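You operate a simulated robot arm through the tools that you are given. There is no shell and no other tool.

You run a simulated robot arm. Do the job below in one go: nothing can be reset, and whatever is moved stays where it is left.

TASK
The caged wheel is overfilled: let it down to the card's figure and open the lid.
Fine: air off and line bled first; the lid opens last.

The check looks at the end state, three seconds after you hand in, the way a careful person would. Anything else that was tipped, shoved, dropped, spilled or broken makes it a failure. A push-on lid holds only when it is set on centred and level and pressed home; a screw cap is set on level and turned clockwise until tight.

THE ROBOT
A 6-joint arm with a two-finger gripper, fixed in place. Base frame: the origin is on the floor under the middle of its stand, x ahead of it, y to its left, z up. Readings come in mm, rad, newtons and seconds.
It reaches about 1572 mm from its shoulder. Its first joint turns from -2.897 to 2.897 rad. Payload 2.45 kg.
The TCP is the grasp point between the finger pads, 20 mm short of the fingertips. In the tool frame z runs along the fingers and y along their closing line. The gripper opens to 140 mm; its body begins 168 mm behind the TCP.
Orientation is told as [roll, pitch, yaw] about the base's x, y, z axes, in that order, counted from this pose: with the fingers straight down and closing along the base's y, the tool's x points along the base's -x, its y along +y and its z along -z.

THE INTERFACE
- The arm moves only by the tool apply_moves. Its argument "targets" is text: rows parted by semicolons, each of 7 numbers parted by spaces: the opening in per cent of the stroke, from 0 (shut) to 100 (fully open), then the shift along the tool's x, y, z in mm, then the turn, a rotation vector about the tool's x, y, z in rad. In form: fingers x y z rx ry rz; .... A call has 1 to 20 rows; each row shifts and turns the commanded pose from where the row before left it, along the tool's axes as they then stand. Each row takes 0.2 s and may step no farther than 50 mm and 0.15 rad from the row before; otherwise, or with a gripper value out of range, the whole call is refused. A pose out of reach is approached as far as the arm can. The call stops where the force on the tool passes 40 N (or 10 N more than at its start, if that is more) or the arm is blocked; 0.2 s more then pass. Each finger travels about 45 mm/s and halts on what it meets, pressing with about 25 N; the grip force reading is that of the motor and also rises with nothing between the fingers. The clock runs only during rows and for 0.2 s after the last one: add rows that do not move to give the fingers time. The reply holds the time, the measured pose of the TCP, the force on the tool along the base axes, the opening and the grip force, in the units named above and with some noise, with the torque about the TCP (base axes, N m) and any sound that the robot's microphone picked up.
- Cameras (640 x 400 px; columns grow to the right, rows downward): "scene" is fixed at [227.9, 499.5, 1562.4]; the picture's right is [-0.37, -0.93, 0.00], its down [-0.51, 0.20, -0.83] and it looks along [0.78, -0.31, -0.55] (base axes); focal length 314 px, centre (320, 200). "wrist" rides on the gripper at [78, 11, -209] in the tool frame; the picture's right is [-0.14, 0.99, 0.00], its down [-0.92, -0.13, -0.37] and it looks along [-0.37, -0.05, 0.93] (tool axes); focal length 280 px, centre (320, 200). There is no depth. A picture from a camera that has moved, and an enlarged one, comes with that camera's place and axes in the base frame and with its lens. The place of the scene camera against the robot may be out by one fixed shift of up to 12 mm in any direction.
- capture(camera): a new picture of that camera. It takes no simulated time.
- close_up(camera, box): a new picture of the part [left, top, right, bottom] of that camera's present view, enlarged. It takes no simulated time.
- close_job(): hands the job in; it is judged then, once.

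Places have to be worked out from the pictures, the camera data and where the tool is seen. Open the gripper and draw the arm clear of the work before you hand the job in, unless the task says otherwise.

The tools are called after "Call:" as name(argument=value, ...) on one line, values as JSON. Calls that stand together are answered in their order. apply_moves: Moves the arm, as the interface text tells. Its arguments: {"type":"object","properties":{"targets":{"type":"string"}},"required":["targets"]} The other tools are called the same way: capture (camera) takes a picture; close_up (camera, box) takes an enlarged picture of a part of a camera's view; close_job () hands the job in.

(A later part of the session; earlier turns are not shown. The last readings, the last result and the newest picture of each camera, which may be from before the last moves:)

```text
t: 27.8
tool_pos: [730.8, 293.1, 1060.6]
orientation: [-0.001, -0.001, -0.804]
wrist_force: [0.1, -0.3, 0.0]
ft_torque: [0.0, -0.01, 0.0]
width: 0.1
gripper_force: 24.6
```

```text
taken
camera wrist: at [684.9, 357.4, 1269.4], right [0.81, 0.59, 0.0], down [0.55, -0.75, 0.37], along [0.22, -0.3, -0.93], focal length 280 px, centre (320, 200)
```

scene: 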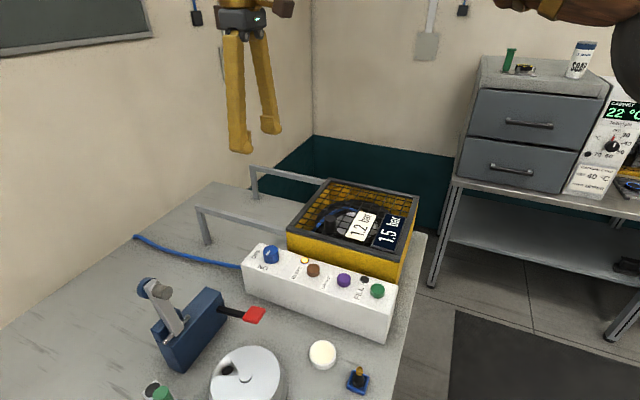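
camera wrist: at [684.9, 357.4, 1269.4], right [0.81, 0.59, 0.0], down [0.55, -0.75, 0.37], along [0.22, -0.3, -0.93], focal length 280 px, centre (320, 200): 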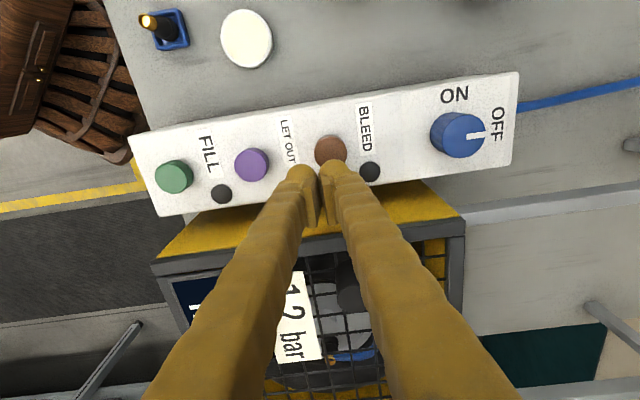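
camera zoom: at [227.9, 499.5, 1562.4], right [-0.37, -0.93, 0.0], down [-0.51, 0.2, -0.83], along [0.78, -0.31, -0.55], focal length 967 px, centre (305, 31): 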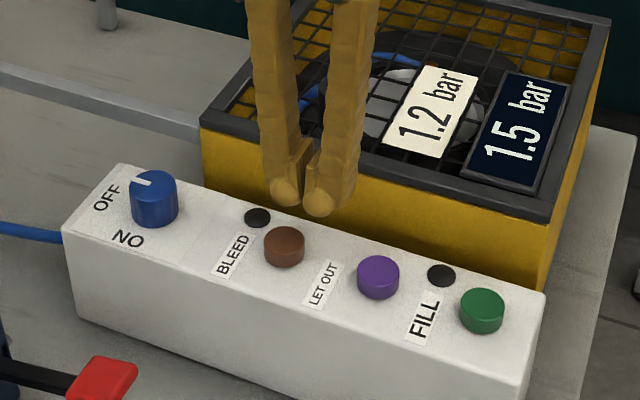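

The lamp stays dark, so the line is bled with air off. Next is LET OUT: purple is at about (672, 263, 1003). I'll use the other bulb (−y) for it, so the spare bulb stays over blank panel, and hover there first.

Call:
apply_moves(targets="0 2.8 -25 0 0 0 0; 0 2.8 -24.8 0 0 0 0; 0 0 0 25 0 0 0; 0 0 0 0 0 0 0")

Call:
close_up(camera="wrist", box=[220, 100, 400, 220])

Call:
close_up(camera="scene", box=[260, 200, 420, 310])

```text
t: 28.8
tool_pos: [687.0, 264.0, 1032.3]
orientation: [0.0, -0.001, -0.805]
wrist_force: [-0.4, 0.0, -0.1]
ft_torque: [0.0, 0.03, 0.02]
width: 0.0
gripper_force: 25.1
```

```text
3.33 times, centred on (310, 160) of wrist
camera zoom: at [641.8, 327.2, 1241.7], right [0.81, 0.59, 0.0], down [0.55, -0.75, 0.37], along [0.22, -0.3, -0.93], focal length 935 px, centre (353, 333)
```

zoom: 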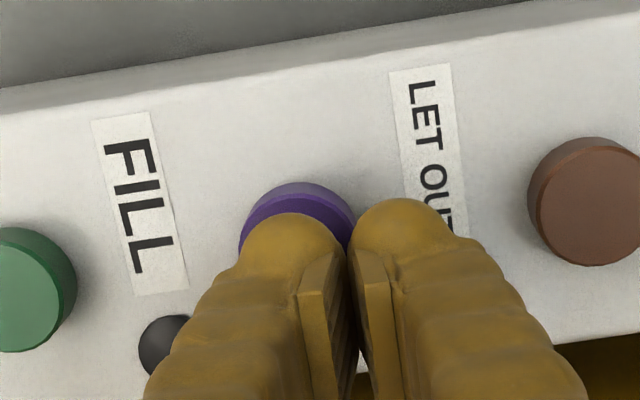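

```text
3.64 times, centred on (340, 255) of scene
camera zoom: at [227.9, 499.5, 1562.4], right [-0.37, -0.93, 0.0], down [-0.51, 0.2, -0.83], along [0.78, -0.31, -0.55], focal length 1143 px, centre (247, 0)
```

zoom: 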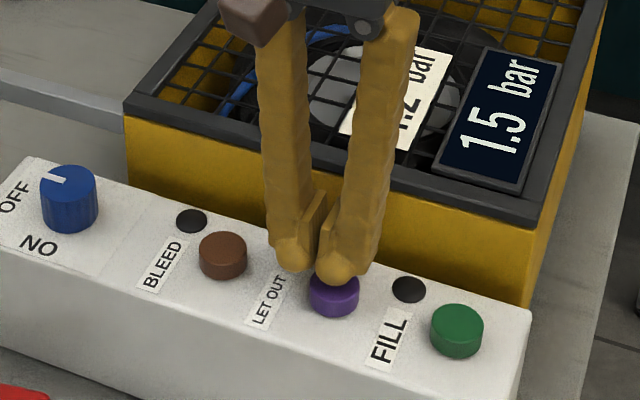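

The bulb is centred over the purple button and the gauge is visible in the scene view. I'll lower to just above the press point, stopping before it actuates.

Call:
apply_moves(targets="0 0 0 5 0 0 0; 0 0 0 3.5 0 0 0; 0 0 0 0 0 0 0")

Call:
close_up(camera="scene", box=[280, 200, 420, 300])

```text
t: 29.6
tool_pos: [686.7, 262.8, 1024.9]
orientation: [0.0, 0.0, -0.803]
wrist_force: [0.6, -0.1, 1.6]
ft_torque: [-0.01, 0.0, -0.01]
width: 0.0
gripper_force: 25.0
```

```text
4.00 times, centred on (350, 250) of scene
camera zoom: at [227.9, 499.5, 1562.4], right [-0.37, -0.93, 0.0], down [-0.51, 0.2, -0.83], along [0.78, -0.31, -0.55], focal length 1258 px, centre (200, 0)
```

zoom: 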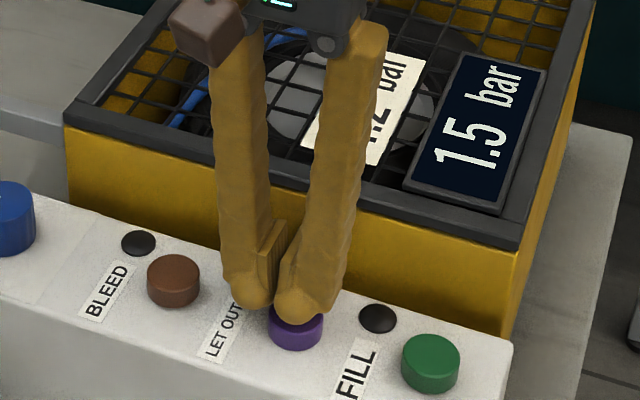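

I'm lightly touching at about 1.6 N and the gauge still reads 1.5 bar. I'll give a short press, down 3 mm and straight back up, to see how much it lets out.

Call:
apply_moves(targets="0 0 0 3 0 0 0; 0 0 0 -4 0 0 0; 0 0 0 0 0 0 0")

Call:
close_up(camera="scene", box=[280, 200, 420, 300])

```text
t: 30.4
tool_pos: [687.8, 264.8, 1024.4]
orientation: [0.0, -0.001, -0.803]
wrist_force: [0.0, -0.8, 0.5]
ft_torque: [-0.02, -0.01, 0.01]
width: 0.0
gripper_force: 25.0
heard: click
```

```text
4.00 times, centred on (350, 250) of scene
camera zoom: at [227.9, 499.5, 1562.4], right [-0.37, -0.93, 0.0], down [-0.51, 0.2, -0.83], along [0.78, -0.31, -0.55], focal length 1258 px, centre (200, 0)
```

zoom: 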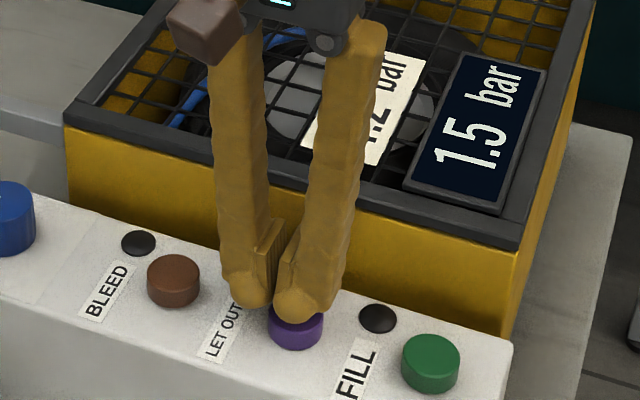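

A click sounded but the gauge shows 1.5 still, so the release was small. I'll repeat with a slightly longer hold.

Call:
apply_moves(targets="0 0 0 4 0 0 0; 0 0 0 0 0 0 0; 0 0 0 -4 0 0 0; 0 0 0 0 0 0 0")

Call:
close_up(camera="scene", box=[280, 200, 420, 300])

```text
t: 31.4
tool_pos: [687.2, 264.4, 1025.7]
orientation: [-0.001, 0.0, -0.805]
wrist_force: [-0.4, -0.3, -0.1]
ft_torque: [0.05, 0.0, -0.01]
width: 0.0
gripper_force: 25.5
heard: click
```

```text
4.00 times, centred on (350, 250) of scene
camera zoom: at [227.9, 499.5, 1562.4], right [-0.37, -0.93, 0.0], down [-0.51, 0.2, -0.83], along [0.78, -0.31, -0.55], focal length 1258 px, centre (200, 0)
```

zoom: 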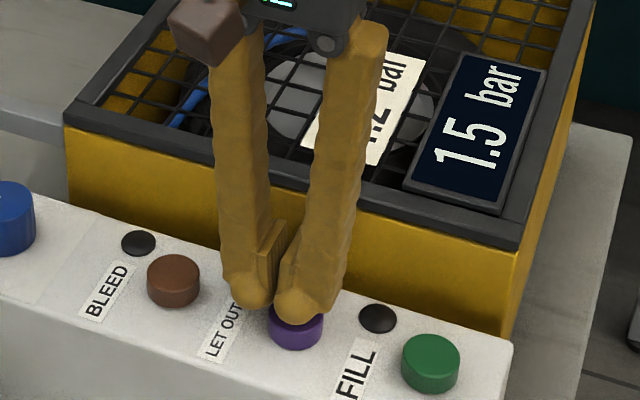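

It still shows 1.5. I'll press and stay down, reading the gauge between short calls.

Call:
apply_moves(targets="0 0 0 4 0 0 0; 0 0 0 0 0 0 0")

Call:
close_up(camera="scene", box=[280, 200, 420, 300])

```text
t: 32.0
tool_pos: [687.9, 264.1, 1021.4]
orientation: [0.001, 0.001, -0.803]
wrist_force: [0.7, 1.4, 3.5]
ft_torque: [0.01, 0.05, -0.01]
width: 0.0
gripper_force: 24.7
heard: click
```

```text
4.00 times, centred on (350, 250) of scene
camera zoom: at [227.9, 499.5, 1562.4], right [-0.37, -0.93, 0.0], down [-0.51, 0.2, -0.83], along [0.78, -0.31, -0.55], focal length 1258 px, centre (200, 0)
```

zoom: 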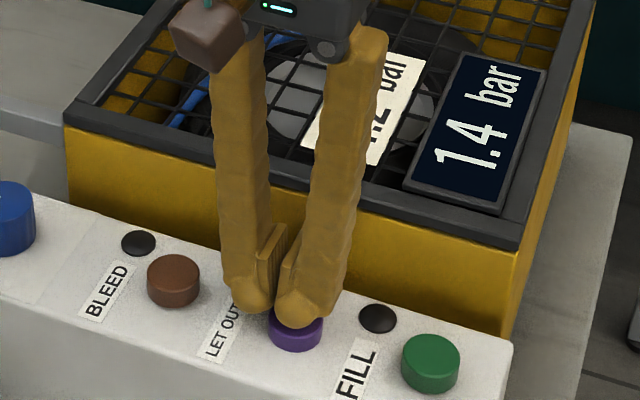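

The gauge has dropped to 1.4 bar and the button is still held down. I'll hold on in short slices and note when each digit changes.

Call:
apply_moves(targets="0 0 0 0 0 0 0")

Call:
close_up(camera="scene", box=[360, 200, 420, 250])

```text
t: 32.4
tool_pos: [687.5, 263.9, 1022.0]
orientation: [-0.001, 0.0, -0.805]
wrist_force: [0.7, 0.9, 2.4]
ft_torque: [0.01, -0.03, 0.01]
width: 0.1
gripper_force: 25.0
```

```text
8.00 times, centred on (390, 225) of scene
camera zoom: at [227.9, 499.5, 1562.4], right [-0.37, -0.93, 0.0], down [-0.51, 0.2, -0.83], along [0.78, -0.31, -0.55], focal length 2515 px, centre (-240, 0)
```

zoom: 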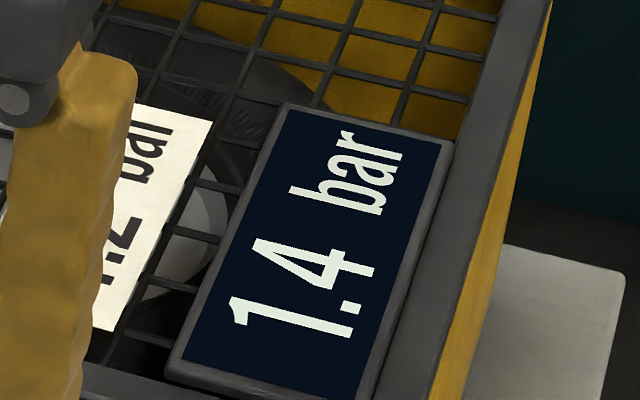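

The gauge reads 1.4 at t=32.4. I'll keep holding for another slice.

Call:
apply_moves(targets="0 0 0 0 0 0 0")

Call:
close_up(camera="scene", box=[360, 200, 420, 250])

```text
t: 32.8
tool_pos: [687.9, 262.5, 1020.9]
orientation: [0.001, 0.0, -0.805]
wrist_force: [1.2, 1.0, 3.0]
ft_torque: [-0.03, -0.04, -0.02]
width: 0.0
gripper_force: 24.8
```

```text
8.00 times, centred on (390, 225) of scene
camera zoom: at [227.9, 499.5, 1562.4], right [-0.37, -0.93, 0.0], down [-0.51, 0.2, -0.83], along [0.78, -0.31, -0.55], focal length 2515 px, centre (-240, 0)
```

zoom: 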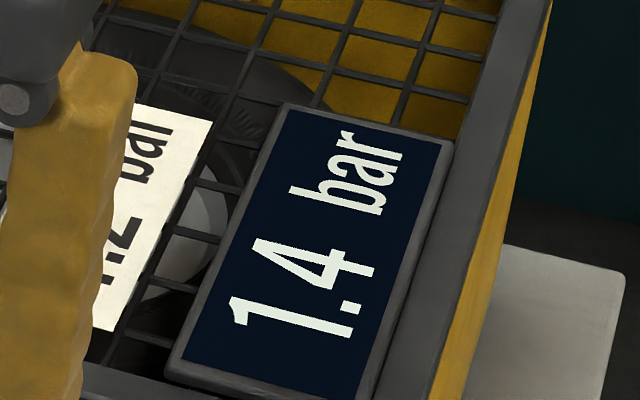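

It still reads 1.4 at t=32.8, so I'll hold for another slice.

Call:
apply_moves(targets="0 0 0 0 0 0 0")

Call:
close_up(camera="scene", box=[360, 200, 420, 250])

```text
t: 33.2
tool_pos: [687.2, 265.0, 1021.5]
orientation: [-0.001, 0.001, -0.805]
wrist_force: [0.8, -0.3, 3.1]
ft_torque: [0.02, 0.0, 0.01]
width: 0.0
gripper_force: 25.0
```

```text
8.00 times, centred on (390, 225) of scene
camera zoom: at [227.9, 499.5, 1562.4], right [-0.37, -0.93, 0.0], down [-0.51, 0.2, -0.83], along [0.78, -0.31, -0.55], focal length 2515 px, centre (-240, 0)
```

zoom: 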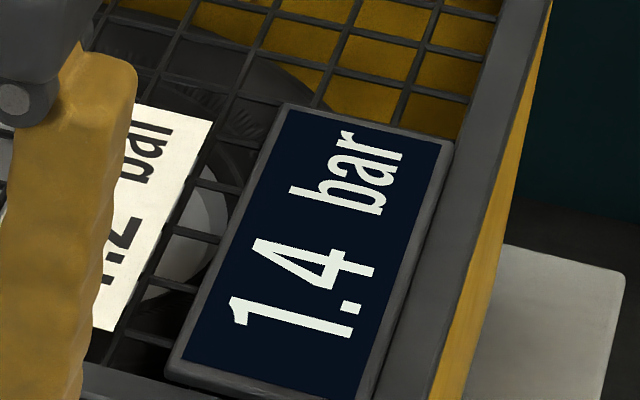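

It still reads 1.4 at t=33.2, so the rate looks slow and the button is still down (3 N). I'll hold another slice.

Call:
apply_moves(targets="0 0 0 0 0 0 0")

Call:
close_up(camera="scene", box=[360, 200, 420, 250])

```text
t: 33.6
tool_pos: [686.3, 263.1, 1020.7]
orientation: [-0.002, 0.0, -0.805]
wrist_force: [-0.5, -0.3, 2.2]
ft_torque: [-0.02, -0.03, -0.01]
width: 0.1
gripper_force: 25.0
```

```text
8.00 times, centred on (390, 225) of scene
camera zoom: at [227.9, 499.5, 1562.4], right [-0.37, -0.93, 0.0], down [-0.51, 0.2, -0.83], along [0.78, -0.31, -0.55], focal length 2515 px, centre (-240, 0)
```

zoom: 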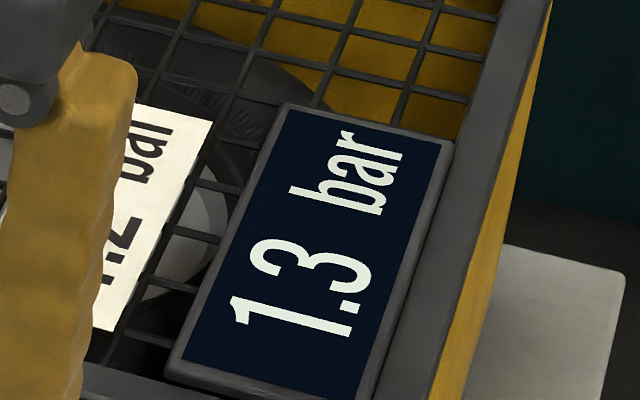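

It reads 1.3 at t=33.6, which is roughly 0.1 bar per 1.6 s. I'll hold three more slices' worth and then read again.

Call:
apply_moves(targets="0 0 0 0 0 0 0; 0 0 0 0 0 0 0; 0 0 0 0 0 0 0")

Call:
close_up(camera="scene", box=[360, 200, 420, 250])

```text
t: 34.4
tool_pos: [687.1, 263.9, 1020.7]
orientation: [0.0, -0.002, -0.805]
wrist_force: [-0.2, -0.1, 2.3]
ft_torque: [-0.03, 0.0, -0.02]
width: 0.0
gripper_force: 25.2
```

```text
8.00 times, centred on (390, 225) of scene
camera zoom: at [227.9, 499.5, 1562.4], right [-0.37, -0.93, 0.0], down [-0.51, 0.2, -0.83], along [0.78, -0.31, -0.55], focal length 2515 px, centre (-240, 0)
```

zoom: 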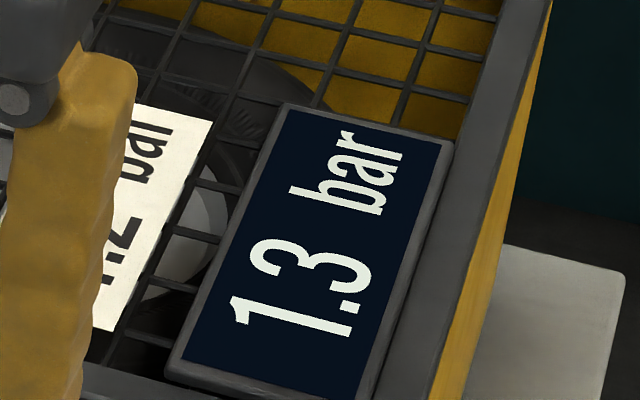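

It still reads 1.3 at t=34.4. I'll go on in single slices, since 1.2 should appear at about 35.

Call:
apply_moves(targets="0 0 0 0 0 0 0")

Call:
close_up(camera="scene", box=[360, 200, 420, 250])

```text
t: 34.8
tool_pos: [688.1, 263.2, 1022.3]
orientation: [-0.001, 0.001, -0.807]
wrist_force: [0.2, -0.1, 2.9]
ft_torque: [0.0, 0.02, -0.02]
width: 0.0
gripper_force: 24.3
```

```text
8.00 times, centred on (390, 225) of scene
camera zoom: at [227.9, 499.5, 1562.4], right [-0.37, -0.93, 0.0], down [-0.51, 0.2, -0.83], along [0.78, -0.31, -0.55], focal length 2515 px, centre (-240, 0)
```

zoom: 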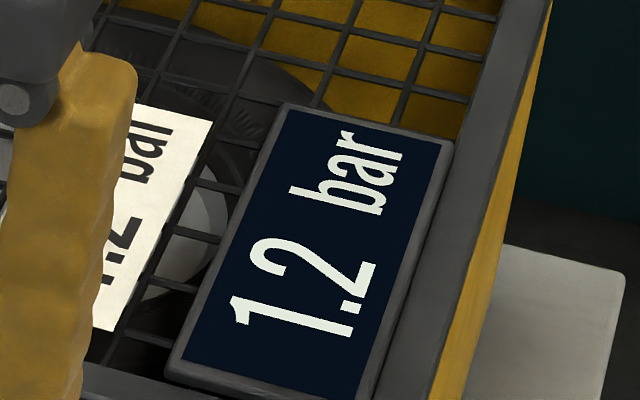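

The gauge now reads 1.2 bar, the card's figure. I'll hold about 0.3 s more to sit inside the 1.2 band rather than on its edge, then lift off.

Call:
apply_moves(targets="0 0 0 0 0 0 0; 0 0 0 -8 0 0 0; 0 0 0 -30 0 0 0; 0 0 0 -40 0 0 0; 0 0 0 0 0 0 0")

Call:
close_up(camera="scene", box=[230, 170, 430, 310])

Call:
close_up(camera="scene", box=[180, 150, 430, 280])

```text
t: 36.0
tool_pos: [689.6, 261.6, 1101.7]
orientation: [-0.001, -0.001, -0.803]
wrist_force: [0.0, -0.1, -0.6]
ft_torque: [0.02, 0.02, 0.02]
width: 0.2
gripper_force: 25.3
```

```text
2.86 times, centred on (330, 240) of scene
camera zoom: at [227.9, 499.5, 1562.4], right [-0.37, -0.93, 0.0], down [-0.51, 0.2, -0.83], along [0.78, -0.31, -0.55], focal length 898 px, centre (291, 86)
```

zoom: 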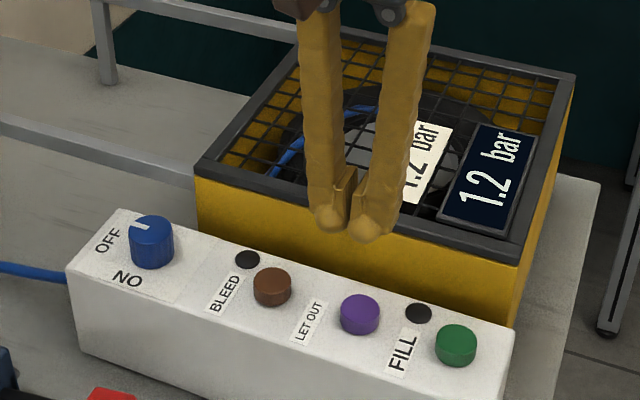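

```text
2.56 times, centred on (305, 215) of scene
camera zoom: at [227.9, 499.5, 1562.4], right [-0.37, -0.93, 0.0], down [-0.51, 0.2, -0.83], along [0.78, -0.31, -0.55], focal length 805 px, centre (358, 162)
```

zoom: 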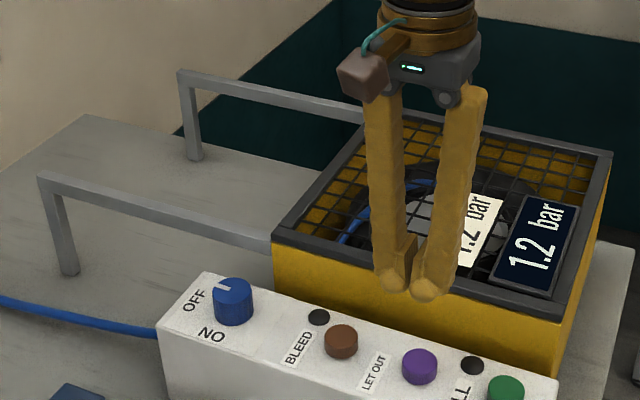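

The gauge holds at 1.2 bar with both lamps out. Now for the lid: I'll rise and open the fingers for a clear view of the handle and of how the lid is guided.

Call:
apply_moves(targets="100 0 0 -48 0 0 0; 100 0 0 -48 0 0 0; 100 0 0 -48 0 0 0; 100 0 0 -48 0 0 0; 100 0 20 -40 0 0 0; 100 0 40 0 0 0 0; 100 0 0 0 0 0 0; 100 0 0 0 0 0 0; 100 0 0 0 0 0 0")

Call:
capture(camera="wrist")

Call:
close_up(camera="scene", box=[270, 165, 430, 275])

Call:
close_up(camera="scene", box=[180, 155, 320, 255])

```text
t: 38.0
tool_pos: [730.9, 304.1, 1330.6]
orientation: [-0.001, -0.001, -0.805]
wrist_force: [0.5, 0.2, -0.8]
ft_torque: [0.01, 0.02, -0.01]
width: 139.9
gripper_force: 0.1
```

```text
taken
camera wrist: at [684.0, 368.5, 1540.6], right [0.81, 0.59, 0.0], down [0.55, -0.75, 0.37], along [0.22, -0.3, -0.93], focal length 280 px, centre (320, 200)
```

wrist: 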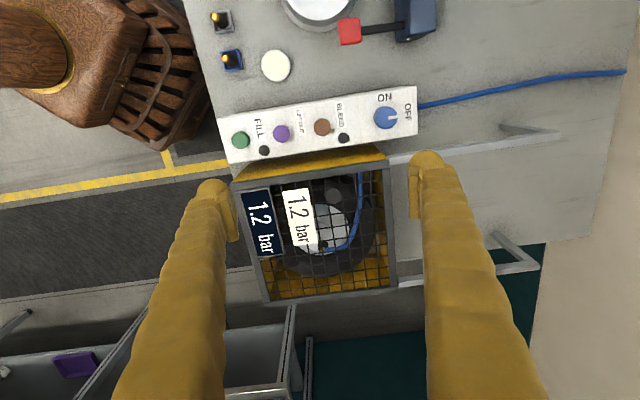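

```text
3.64 times, centred on (350, 220) of scene
camera zoom: at [227.9, 499.5, 1562.4], right [-0.37, -0.93, 0.0], down [-0.51, 0.2, -0.83], along [0.78, -0.31, -0.55], focal length 1143 px, centre (211, 127)
```

zoom: 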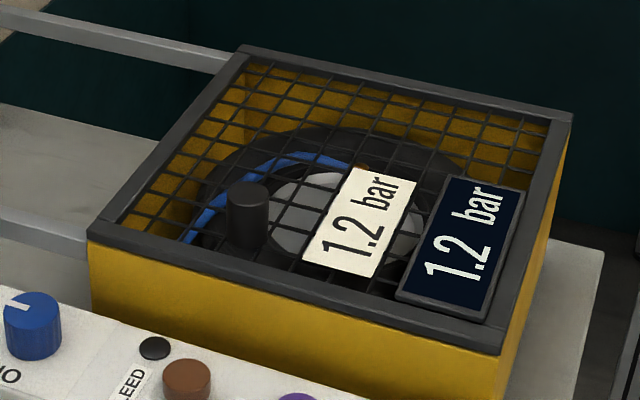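

```text
4.00 times, centred on (250, 205) of scene
camera zoom: at [227.9, 499.5, 1562.4], right [-0.37, -0.93, 0.0], down [-0.51, 0.2, -0.83], along [0.78, -0.31, -0.55], focal length 1258 px, centre (600, 180)
```

zoom: 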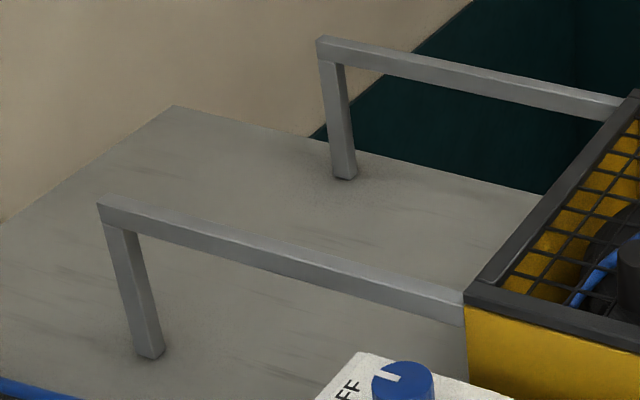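

The two rails start right at the lid's +u edge at lid height, which suggests a sliding lid. I'll zoom the wrist view of the cage to check for hinges or stops.

Call:
close_up(camera="wrist", box=[225, 140, 415, 310])

Call:
close_up(camera="wrist", box=[360, 100, 580, 300])

```text
2.35 times, centred on (320, 225) of wrist
camera zoom: at [684.0, 368.5, 1540.6], right [0.81, 0.59, 0.0], down [0.55, -0.75, 0.37], along [0.22, -0.3, -0.93], focal length 660 px, centre (320, 141)
```

zoom: 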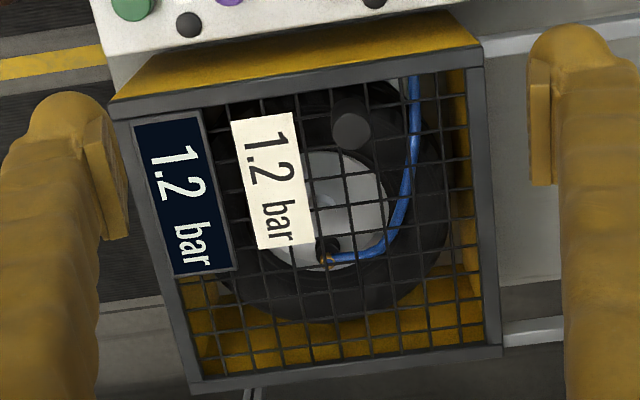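

```text
2.00 times, centred on (470, 200) of wrist
camera zoom: at [684.0, 368.5, 1540.6], right [0.81, 0.59, 0.0], down [0.55, -0.75, 0.37], along [0.22, -0.3, -0.93], focal length 561 px, centre (20, 200)
```

zoom: 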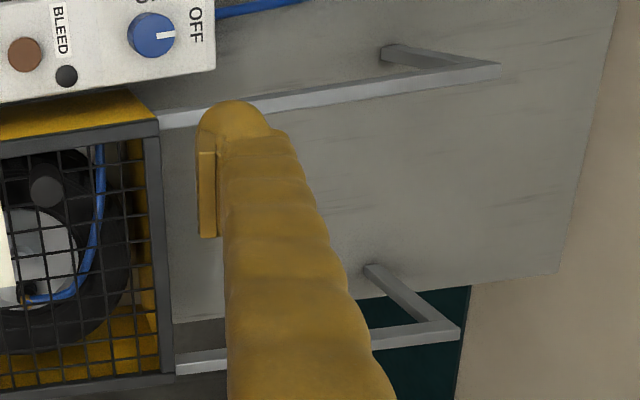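

There are no hinges to be seen, and two rails of about 300 mm (as long as the lid) run on in the +u direction, so the lid should slide out over them by its black handle. I put the handle at about (804, 244), top z≈1078, and will move over it at height and come partway down to check.

Call:
apply_moves(targets="45 -31.6 3.5 0 0 0 0; 45 -31.6 3.5 0 0 0 0; 45 -31.5 3.6 0 0 0 0; 45 0 0 45 0 0 0; 45 0 0 45 0 0 0; 45 0 0 45 0 0 0; 45 0 0 35 0 0 0; 45 0 0 0 0 0 0")

Call:
capture(camera="wrist")

Call:
close_up(camera="wrist", box=[240, 110, 400, 230])

Call:
close_up(camera="scene", box=[270, 155, 430, 265])

```text
t: 39.8
tool_pos: [801.7, 249.1, 1165.4]
orientation: [0.001, 0.0, -0.804]
wrist_force: [1.1, -0.1, 0.3]
ft_torque: [-0.03, -0.01, -0.02]
width: 62.8
gripper_force: 0.1
```

```text
taken
camera wrist: at [755.2, 313.3, 1374.2], right [0.81, 0.59, 0.0], down [0.55, -0.75, 0.37], along [0.22, -0.3, -0.93], focal length 280 px, centre (320, 200)
```

wrist: 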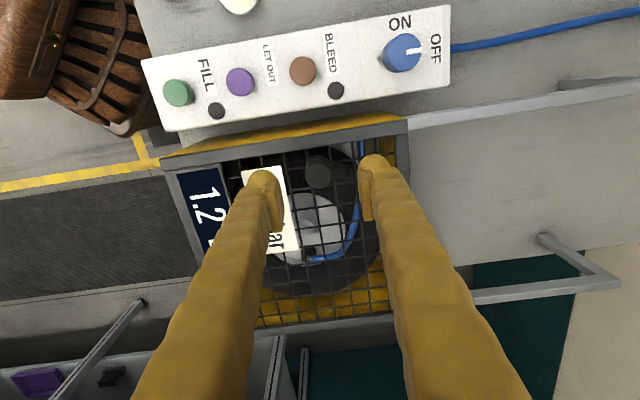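

```text
3.33 times, centred on (320, 170) of wrist
camera zoom: at [755.2, 313.3, 1374.2], right [0.81, 0.59, 0.0], down [0.55, -0.75, 0.37], along [0.22, -0.3, -0.93], focal length 935 px, centre (320, 300)
```

zoom: 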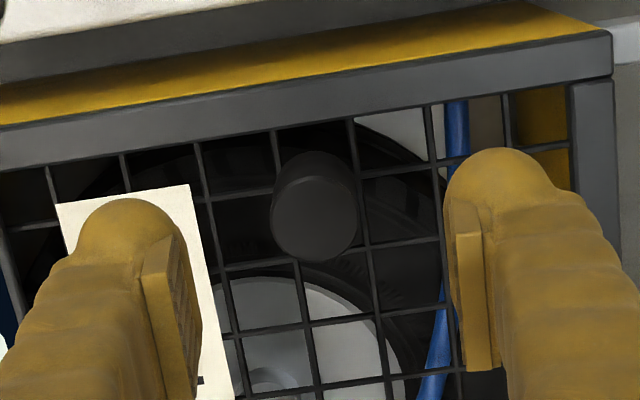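

```text
3.64 times, centred on (350, 210) of scene
camera zoom: at [227.9, 499.5, 1562.4], right [-0.37, -0.93, 0.0], down [-0.51, 0.2, -0.83], along [0.78, -0.31, -0.55], focal length 1143 px, centre (211, 164)
```

zoom: 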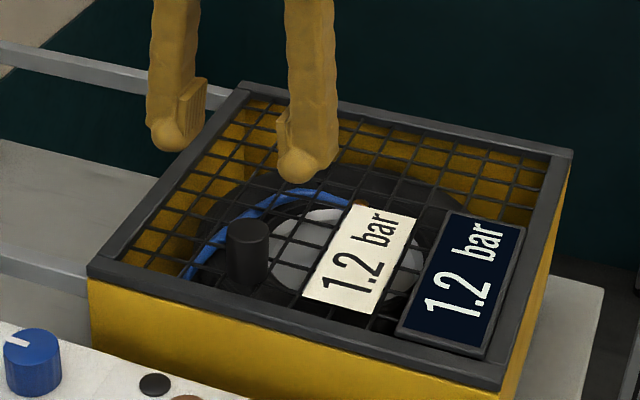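

The handle is centred in u and about 10 mm further toward the cage's far side than the tool axis. I'll correct and lower to just above the handle top, then look again.

Call:
apply_moves(targets="42 -9.7 -3 0 0 0 0; 42 0 0 35 0 0 0; 42 0 0 15 0 0 0; 42 0 0 0 0 0 0")

Call:
close_up(camera="wrist", box=[240, 110, 400, 230])

Call:
close_up(camera="scene", box=[270, 165, 430, 275])

```text
t: 40.8
tool_pos: [810.8, 237.7, 1111.7]
orientation: [0.001, 0.0, -0.804]
wrist_force: [0.8, 0.3, -0.3]
ft_torque: [-0.01, -0.02, -0.05]
width: 58.7
gripper_force: 0.1
```

```text
3.33 times, centred on (320, 170) of wrist
camera zoom: at [763.7, 301.7, 1321.8], right [0.81, 0.59, 0.0], down [0.55, -0.75, 0.37], along [0.22, -0.3, -0.93], focal length 935 px, centre (320, 300)
```

zoom: 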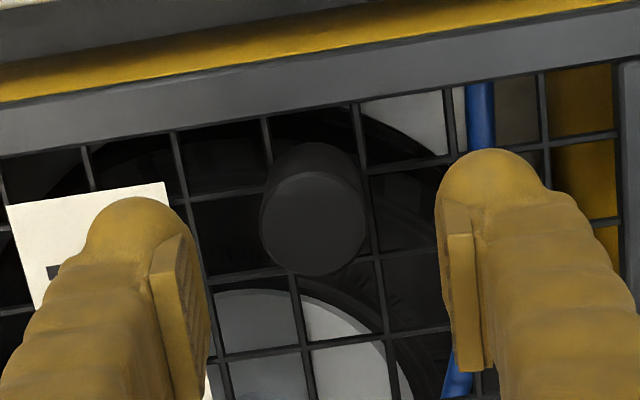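

```text
3.64 times, centred on (350, 220) of scene
camera zoom: at [227.9, 499.5, 1562.4], right [-0.37, -0.93, 0.0], down [-0.51, 0.2, -0.83], along [0.78, -0.31, -0.55], focal length 1143 px, centre (211, 127)
```

zoom: 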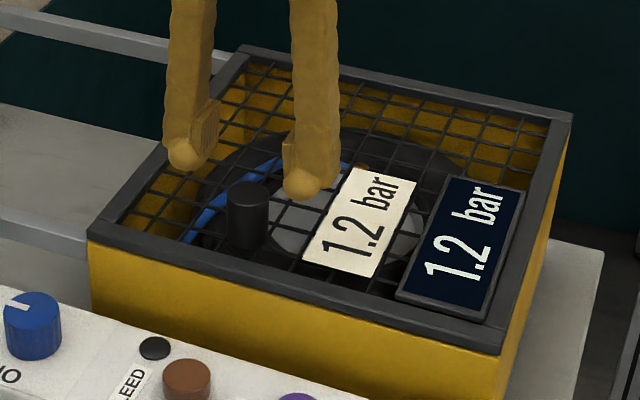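

The handle is about 27 mm wide and 33 mm tall, with the mesh at z≈1045. I'll trim 4 mm back and lower so the tips are about 9 mm above the mesh and the card, then check.

Call:
apply_moves(targets="38 4.3 -1.5 0 0 0 0; 38 0 0 20 0 0 0; 38 0 0 12 0 0 0; 38 0 0 5 0 0 0; 38 0 0 0 0 0 0")

Call:
close_up(camera="wrist", box=[240, 130, 400, 250])

Call:
close_up(camera="scene", box=[290, 185, 410, 265])

```text
t: 42.0
tool_pos: [804.8, 238.4, 1074.7]
orientation: [-0.001, 0.0, -0.805]
wrist_force: [-0.2, -0.7, -0.3]
ft_torque: [0.0, 0.0, 0.02]
width: 53.2
gripper_force: 0.1
```

```text
3.33 times, centred on (320, 190) of wrist
camera zoom: at [758.6, 302.2, 1283.8], right [0.81, 0.59, 0.0], down [0.55, -0.75, 0.37], along [0.22, -0.3, -0.93], focal length 935 px, centre (320, 233)
```

zoom: 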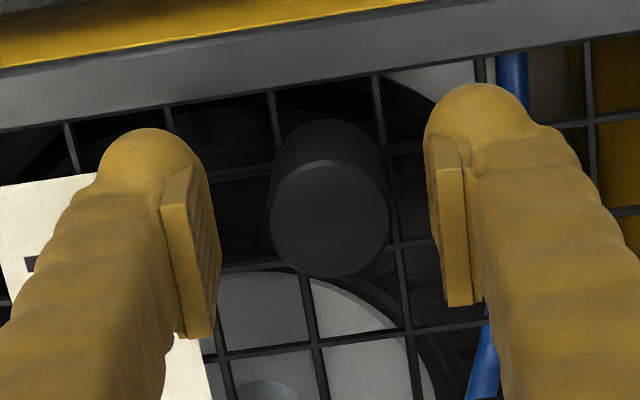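

```text
5.00 times, centred on (350, 225) of scene
camera zoom: at [227.9, 499.5, 1562.4], right [-0.37, -0.93, 0.0], down [-0.51, 0.2, -0.83], along [0.78, -0.31, -0.55], focal length 1572 px, centre (170, 75)
```

zoom: 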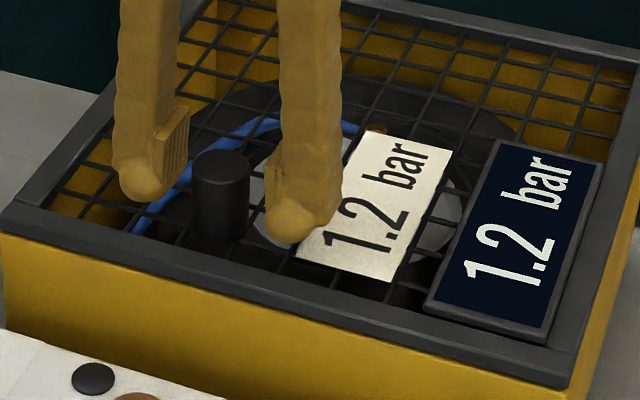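

The fingers straddle the handle, within about 2 mm of centre. I'll trim that and close on it.

Call:
apply_moves(targets="38 0 1.8 0 0 0 0; 26 0 0 0 0 0 0; 16 0 0 0 0 0 0; 12 0 0 0 0 0 0; 12 0 0 0 0 0 0")

Call:
close_up(camera="wrist", box=[240, 130, 400, 250])

```text
t: 43.2
tool_pos: [806.4, 239.4, 1074.1]
orientation: [0.002, 0.001, -0.803]
wrist_force: [17.0, 14.5, -3.1]
ft_torque: [0.15, -0.15, 0.04]
width: 27.5
gripper_force: 38.1
```

```text
3.33 times, centred on (320, 190) of wrist
camera zoom: at [760.0, 303.3, 1284.4], right [0.81, 0.59, 0.0], down [0.55, -0.75, 0.37], along [0.22, -0.3, -0.93], focal length 935 px, centre (320, 233)
```

zoom: 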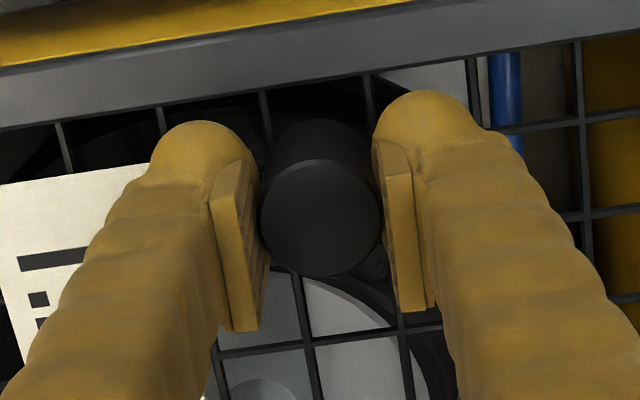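

The handle is gripped at 27.5 mm with about 22 N pushing the tool toward +u, so the grip was slightly off-centre. I'll move a few millimetres in +u, the sliding direction, and see whether the lid follows.

Call:
apply_moves(targets="12 0 2 0 0 0 0; 12 0 2 0 0 0 0; 12 0 0 0 0 0 0")

Call:
close_up(camera="scene", box=[270, 165, 430, 275])

```text
t: 44.0
tool_pos: [808.4, 241.5, 1075.1]
orientation: [0.002, -0.001, -0.804]
wrist_force: [0.5, -1.4, -8.5]
ft_torque: [0.11, 0.27, 0.13]
width: 27.6
gripper_force: 44.9
```

```text
3.64 times, centred on (350, 220) of scene
camera zoom: at [227.9, 499.5, 1562.4], right [-0.37, -0.93, 0.0], down [-0.51, 0.2, -0.83], along [0.78, -0.31, -0.55], focal length 1143 px, centre (211, 127)
```

zoom: 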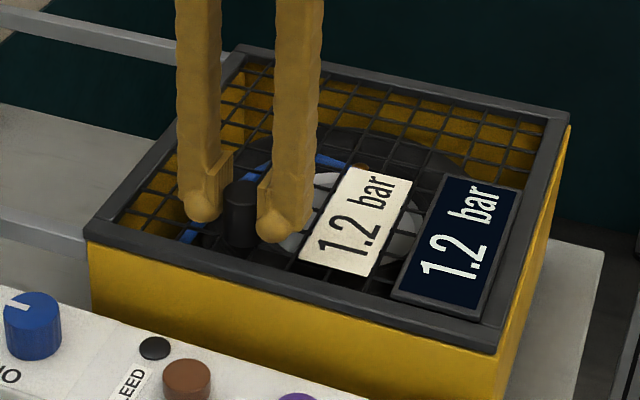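

The lid's edge and the display shifted slightly with the handle at almost no load, so it slides. I'll continue 25 mm in small steps and watch the forces.

Call:
apply_moves(targets="12 0 5 0 0 0 0; 12 0 7 0 0 0 0; 12 0 7 0 0 0 0; 12 0 6 0 0 0 0; 12 0 0 0 0 0 0")

Call:
close_up(camera="scene", box=[250, 155, 430, 275])

```text
t: 45.2
tool_pos: [825.0, 258.8, 1074.1]
orientation: [0.001, 0.0, -0.804]
wrist_force: [-13.0, 12.6, 13.0]
ft_torque: [0.27, 0.29, 0.15]
width: 27.3
gripper_force: 45.3
```

```text
3.33 times, centred on (340, 215) of scene
camera zoom: at [227.9, 499.5, 1562.4], right [-0.37, -0.93, 0.0], down [-0.51, 0.2, -0.83], along [0.78, -0.31, -0.55], focal length 1048 px, centre (253, 150)
```

zoom: 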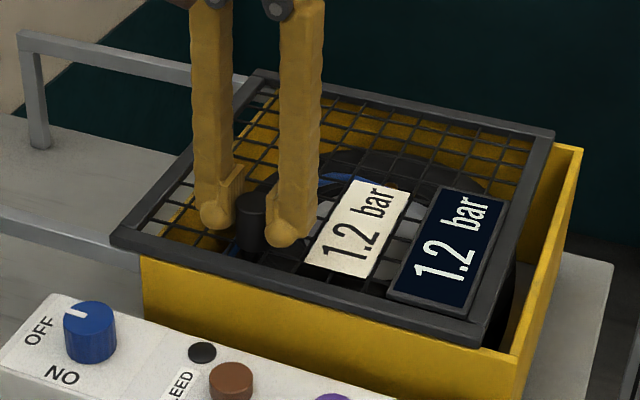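

The lid is sliding open on the rails. A sideways load of about 18 N toward the panel says the rail direction is about 1° off my tool axis, so I'll correct by 0.4 mm, add a slight x drift, and continue.

Call:
apply_moves(targets="12 0.4 0 -0.2 0 0 0; 12 0.16 10 0 0 0 0; 12 0.16 10 0 0 0 0; 12 0.16 10 0 0 0 0; 12 0 0 0 0 0 0")

```text
t: 46.4
tool_pos: [847.3, 281.1, 1075.0]
orientation: [0.002, 0.001, -0.805]
wrist_force: [-3.1, 2.6, -13.0]
ft_torque: [-0.06, -0.05, 0.13]
width: 27.4
gripper_force: 44.8
```

Side load is now only about 4 N. I'll continue with bigger steps, lowering 0.2 mm to balance the vertical load.

Call:
apply_moves(targets="12 0.22 13 0.2 0 0 0; 12 0.22 13 0 0 0 0; 12 0.22 13 0 0 0 0; 12 0.22 13 0 0 0 0; 12 0 0 0 0 0 0")

Call:
close_up(camera="scene", box=[180, 140, 430, 300])

```text
t: 47.6
tool_pos: [887.0, 319.5, 1074.7]
orientation: [0.001, 0.0, -0.804]
wrist_force: [-4.4, 7.4, -32.5]
ft_torque: [-0.11, -0.12, 0.19]
width: 27.5
gripper_force: 45.4
```

```text
2.50 times, centred on (305, 220) of scene
camera zoom: at [227.9, 499.5, 1562.4], right [-0.37, -0.93, 0.0], down [-0.51, 0.2, -0.83], along [0.78, -0.31, -0.55], focal length 786 px, centre (358, 150)
```

zoom: 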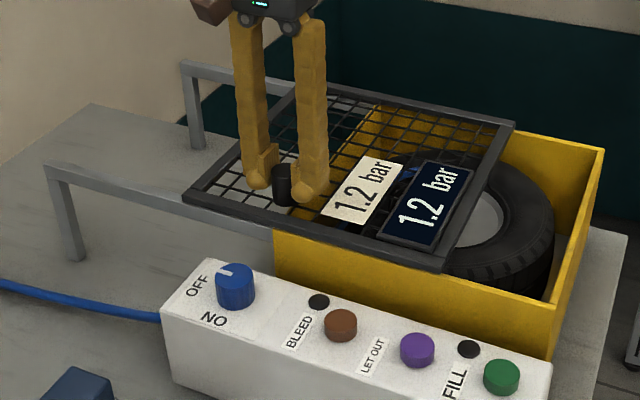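

The lid is about 110 mm open. The tool is being pulled down at 32 N, so it is riding slightly high; I'll lower 0.6 mm and re-read before going on.

Call:
apply_moves(targets="12 0.1 0 0.6 0 0 0; 12 0 0 0 0 0 0")

```text
t: 48.2
tool_pos: [885.2, 318.4, 1076.2]
orientation: [0.0, -0.001, -0.802]
wrist_force: [-6.3, 7.8, -20.8]
ft_torque: [0.13, 0.08, 0.14]
width: 27.4
gripper_force: 45.4
```

The downward pull is easing (−21 N). I'll lower 0.7 mm more and carry on sliding with a small downward trend.

Call:
apply_moves(targets="12 0.15 0 0.7 0 0 0; 12 0.25 12 0.1 0 0 0; 12 0.25 12 0.1 0 0 0; 12 0.25 12 0.1 0 0 0; 12 0 0 0 0 0 0")

```text
t: 49.4
tool_pos: [909.6, 343.6, 1074.8]
orientation: [0.002, -0.001, -0.806]
wrist_force: [-2.0, 4.3, 22.8]
ft_torque: [0.13, 0.07, 0.14]
width: 27.6
gripper_force: 45.2
```

Now it's 23 N the other way, so I'll raise 0.5 mm and continue level.

Call:
apply_moves(targets="12 0.05 0 -0.5 0 0 0; 12 0.24 12 0 0 0 0; 12 0.24 12 0 0 0 0; 12 0.24 12 0 0 0 0; 12 0 0 0 0 0 0")

```text
t: 50.3
tool_pos: [931.1, 363.8, 1075.3]
orientation: [0.003, -0.001, -0.801]
wrist_force: [-0.4, 1.6, 3.6]
ft_torque: [-0.18, -0.2, 0.26]
width: 27.5
gripper_force: 45.5
stopped in row 4: the force on the tool passed its limit at 41 N (the readings are from after the stop); the commanded pose is now the measured one
```

The call stopped on 41 N at about 176 mm of travel. I'll look at where the lid is before deciding whether that is the end stop.

Call:
close_up(camera="scene", box=[170, 120, 430, 290])

Call:
capture(camera="wrist")

Call:
close_up(camera="wrist", box=[240, 130, 400, 250])

```text
2.35 times, centred on (300, 205) of scene
camera zoom: at [227.9, 499.5, 1562.4], right [-0.37, -0.93, 0.0], down [-0.51, 0.2, -0.83], along [0.78, -0.31, -0.55], focal length 740 px, centre (367, 188)
```

zoom: 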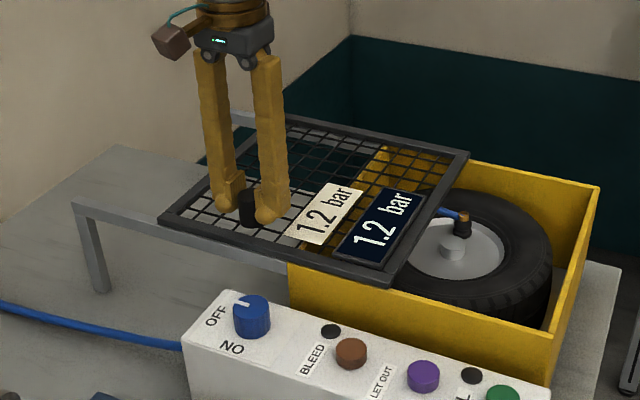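

```text
taken
camera wrist: at [883.8, 427.6, 1284.4], right [0.81, 0.59, 0.0], down [0.55, -0.75, 0.37], along [0.22, -0.3, -0.93], focal length 280 px, centre (320, 200)
```

wrist: 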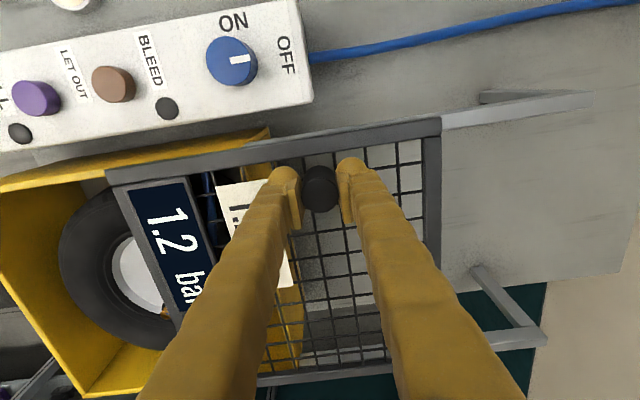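

```text
3.33 times, centred on (320, 190) of wrist
camera zoom: at [883.8, 427.6, 1284.4], right [0.81, 0.59, 0.0], down [0.55, -0.75, 0.37], along [0.22, -0.3, -0.93], focal length 935 px, centre (320, 233)
```

zoom: 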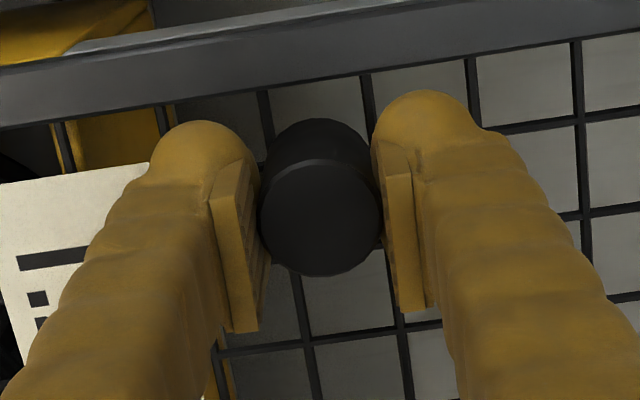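

The lid is well onto the rails with no visible stop, and the residual forces are small. I'll try 4 mm more gently to see if it still moves freely.

Call:
apply_moves(targets="12 0.03 2 0 0 0 0; 12 0.03 2 0 0 0 0; 12 0 0 0 0 0 0")

```text
t: 51.1
tool_pos: [933.9, 367.0, 1074.4]
orientation: [0.003, -0.001, -0.804]
wrist_force: [1.5, -3.4, 8.7]
ft_torque: [-0.06, -0.04, 0.18]
width: 27.5
gripper_force: 44.8
```

It still slides freely, so the stop was a transient. I'll continue more slowly, 7 mm per row.

Call:
apply_moves(targets="12 0.1 7 0 0 0 0; 12 0.1 7 0 0 0 0; 12 0.1 7 0 0 0 0; 12 0.1 7 0 0 0 0; 12 0 0 0 0 0 0")

```text
t: 52.3
tool_pos: [953.8, 385.7, 1074.5]
orientation: [0.003, -0.002, -0.803]
wrist_force: [11.0, -10.3, 16.3]
ft_torque: [-0.17, -0.16, 0.12]
width: 27.5
gripper_force: 44.7
```

Travel is about 208 mm. I'll relieve the small side (+n) and upward loads and continue.

Call:
apply_moves(targets="12 -0.35 0 -0.35 0 0 0; 12 0.1 7 0 0 0 0; 12 0.1 7 0 0 0 0; 12 0.1 7 0 0 0 0; 12 0 0 0 0 0 0")

Call:
close_up(camera="scene", box=[170, 120, 430, 290])

```text
t: 53.5
tool_pos: [967.6, 402.3, 1074.9]
orientation: [0.004, -0.004, -0.805]
wrist_force: [14.7, -13.0, 17.7]
ft_torque: [-0.16, -0.19, 0.17]
width: 27.5
gripper_force: 44.8
```

```text
2.35 times, centred on (300, 205) of scene
camera zoom: at [227.9, 499.5, 1562.4], right [-0.37, -0.93, 0.0], down [-0.51, 0.2, -0.83], along [0.78, -0.31, -0.55], focal length 740 px, centre (367, 188)
```

zoom: 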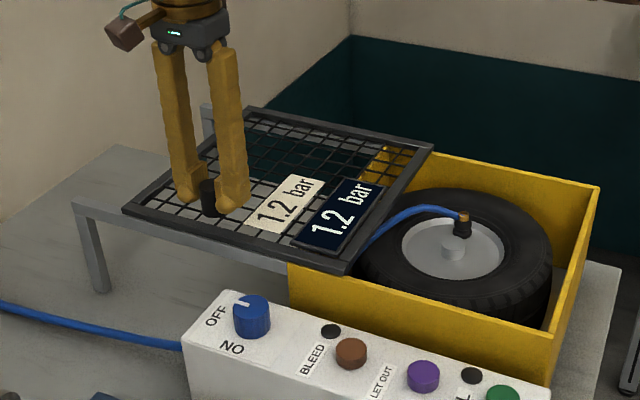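

The lid is roughly 80% open, with about 60 mm left to both the cage edge and the rail ends. I'll relieve the loads again and continue with less sideways drift.

Call:
apply_moves(targets="12 -0.4 0 -0.4 0 0 0; 12 0 7 0 0 0 0; 12 0 7 0 0 0 0; 12 0 7 0 0 0 0; 12 0 0 0 0 0 0")

```text
t: 54.7
tool_pos: [983.6, 416.0, 1075.5]
orientation: [0.003, -0.001, -0.802]
wrist_force: [-7.0, 7.4, 1.5]
ft_torque: [0.1, 0.19, 0.18]
width: 27.4
gripper_force: 45.3
```

Loads are low at about 250 mm of travel. I'll continue about 20 mm more.

Call:
apply_moves(targets="12 0.15 0 0 0 0 0; 12 0.08 7 0 0 0 0; 12 0.08 7 0 0 0 0; 12 0.08 6 0 0 0 0; 12 0 0 0 0 0 0")

Call:
close_up(camera="scene", box=[170, 120, 430, 290])

Call:
capture(camera="wrist")

```text
t: 55.9
tool_pos: [997.1, 430.5, 1075.7]
orientation: [0.001, -0.001, -0.804]
wrist_force: [-19.3, 18.2, -30.2]
ft_torque: [0.14, 0.12, 0.13]
width: 27.5
gripper_force: 45.0
```

```text
2.35 times, centred on (300, 205) of scene
camera zoom: at [227.9, 499.5, 1562.4], right [-0.37, -0.93, 0.0], down [-0.51, 0.2, -0.83], along [0.78, -0.31, -0.55], focal length 740 px, centre (367, 188)
```

zoom: 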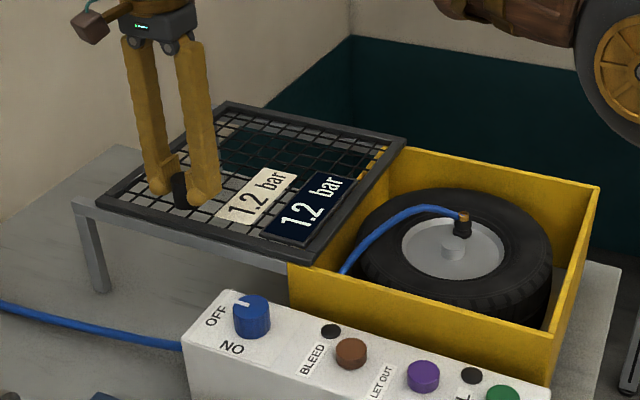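

```text
taken
camera wrist: at [950.4, 493.6, 1284.4], right [0.81, 0.59, 0.0], down [0.55, -0.75, 0.37], along [0.22, -0.3, -0.93], focal length 280 px, centre (320, 200)
```

wrist: 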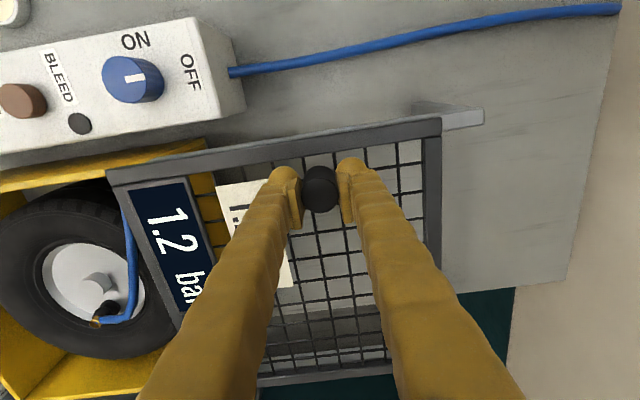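

Travel is about 270 mm and the lid still has around 28 mm to both the cage edge and the rail ends. I'll relieve the 27 N side load and 30 N down load, then ease on further.

Call:
apply_moves(targets="12 0.5 0 0.5 0 0 0; 12 0 0 0 0 0 0")

```text
t: 56.5
tool_pos: [996.7, 430.9, 1075.7]
orientation: [0.002, -0.001, -0.803]
wrist_force: [-19.0, 17.3, -30.8]
ft_torque: [0.18, 0.2, 0.13]
width: 27.4
gripper_force: 44.7
```

There was no change, so the pads took up the shift. I'll add the same again.

Call:
apply_moves(targets="12 0.4 0 0.6 0 0 0; 12 0 0 0 0 0 0")

```text
t: 57.1
tool_pos: [997.9, 429.8, 1075.7]
orientation: [0.005, -0.004, -0.803]
wrist_force: [-16.9, 18.5, -24.8]
ft_torque: [0.18, 0.23, 0.15]
width: 27.6
gripper_force: 45.3
```

The stress isn't clearing, so I'll open the fingers slightly to let go, which resets the loads, and check the handle's position between them.

Call:
apply_moves(targets="32 0 0 0 0 0 0; 32 0 0 0 0 0 0; 32 0 0 0 0 0 0")

Call:
close_up(camera="wrist", box=[240, 130, 400, 250])

Call:
close_up(camera="scene", box=[170, 120, 430, 290])

```text
t: 57.9
tool_pos: [997.3, 429.0, 1075.9]
orientation: [0.005, -0.001, -0.802]
wrist_force: [0.2, 0.4, -1.0]
ft_torque: [0.01, 0.01, 0.01]
width: 44.8
gripper_force: 0.0
```

```text
3.33 times, centred on (320, 190) of wrist
camera zoom: at [950.5, 493.1, 1285.1], right [0.81, 0.59, 0.0], down [0.55, -0.75, 0.37], along [0.22, -0.3, -0.93], focal length 935 px, centre (320, 233)
```

zoom: 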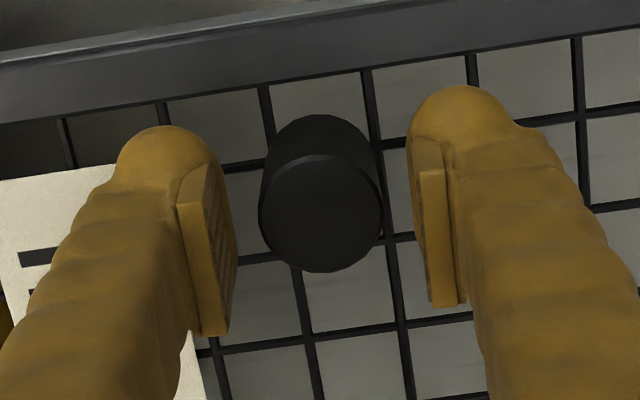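

```text
2.35 times, centred on (300, 205) of scene
camera zoom: at [227.9, 499.5, 1562.4], right [-0.37, -0.93, 0.0], down [-0.51, 0.2, -0.83], along [0.78, -0.31, -0.55], focal length 740 px, centre (367, 188)
```

zoom: 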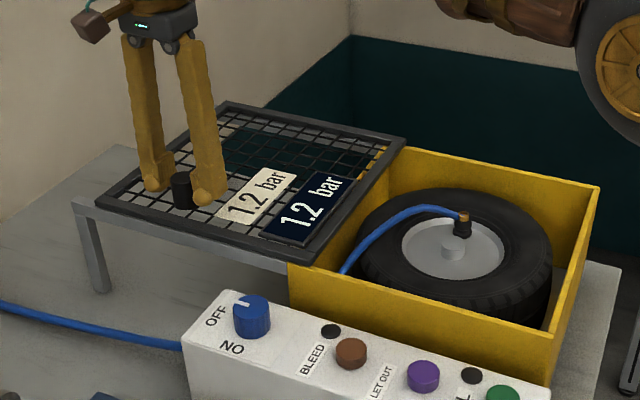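

The loads are zero and the lid stays put. I'll set a loose 32 mm opening around the handle, so the −u finger just pushes it without side stress, and nudge on in small steps.

Call:
apply_moves(targets="23 0 0 0 0 0 0; 23 0 0 0 0 0 0; 23 0.04 5 0 0 0 0; 23 0.04 5 0 0 0 0; 23 0.04 4 0 0 0 0; 23 0 0 0 0 0 0")

Call:
close_up(camera="scene", box=[170, 120, 430, 290])

```text
t: 59.3
tool_pos: [1007.3, 438.9, 1075.2]
orientation: [0.003, -0.001, -0.802]
wrist_force: [-0.1, -0.7, 0.7]
ft_torque: [0.02, -0.02, -0.02]
width: 32.4
gripper_force: 0.9
```

```text
2.35 times, centred on (300, 205) of scene
camera zoom: at [227.9, 499.5, 1562.4], right [-0.37, -0.93, 0.0], down [-0.51, 0.2, -0.83], along [0.78, -0.31, -0.55], focal length 740 px, centre (367, 188)
```

zoom: 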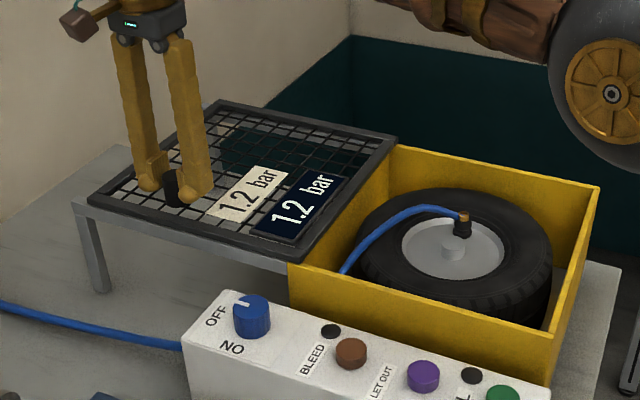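

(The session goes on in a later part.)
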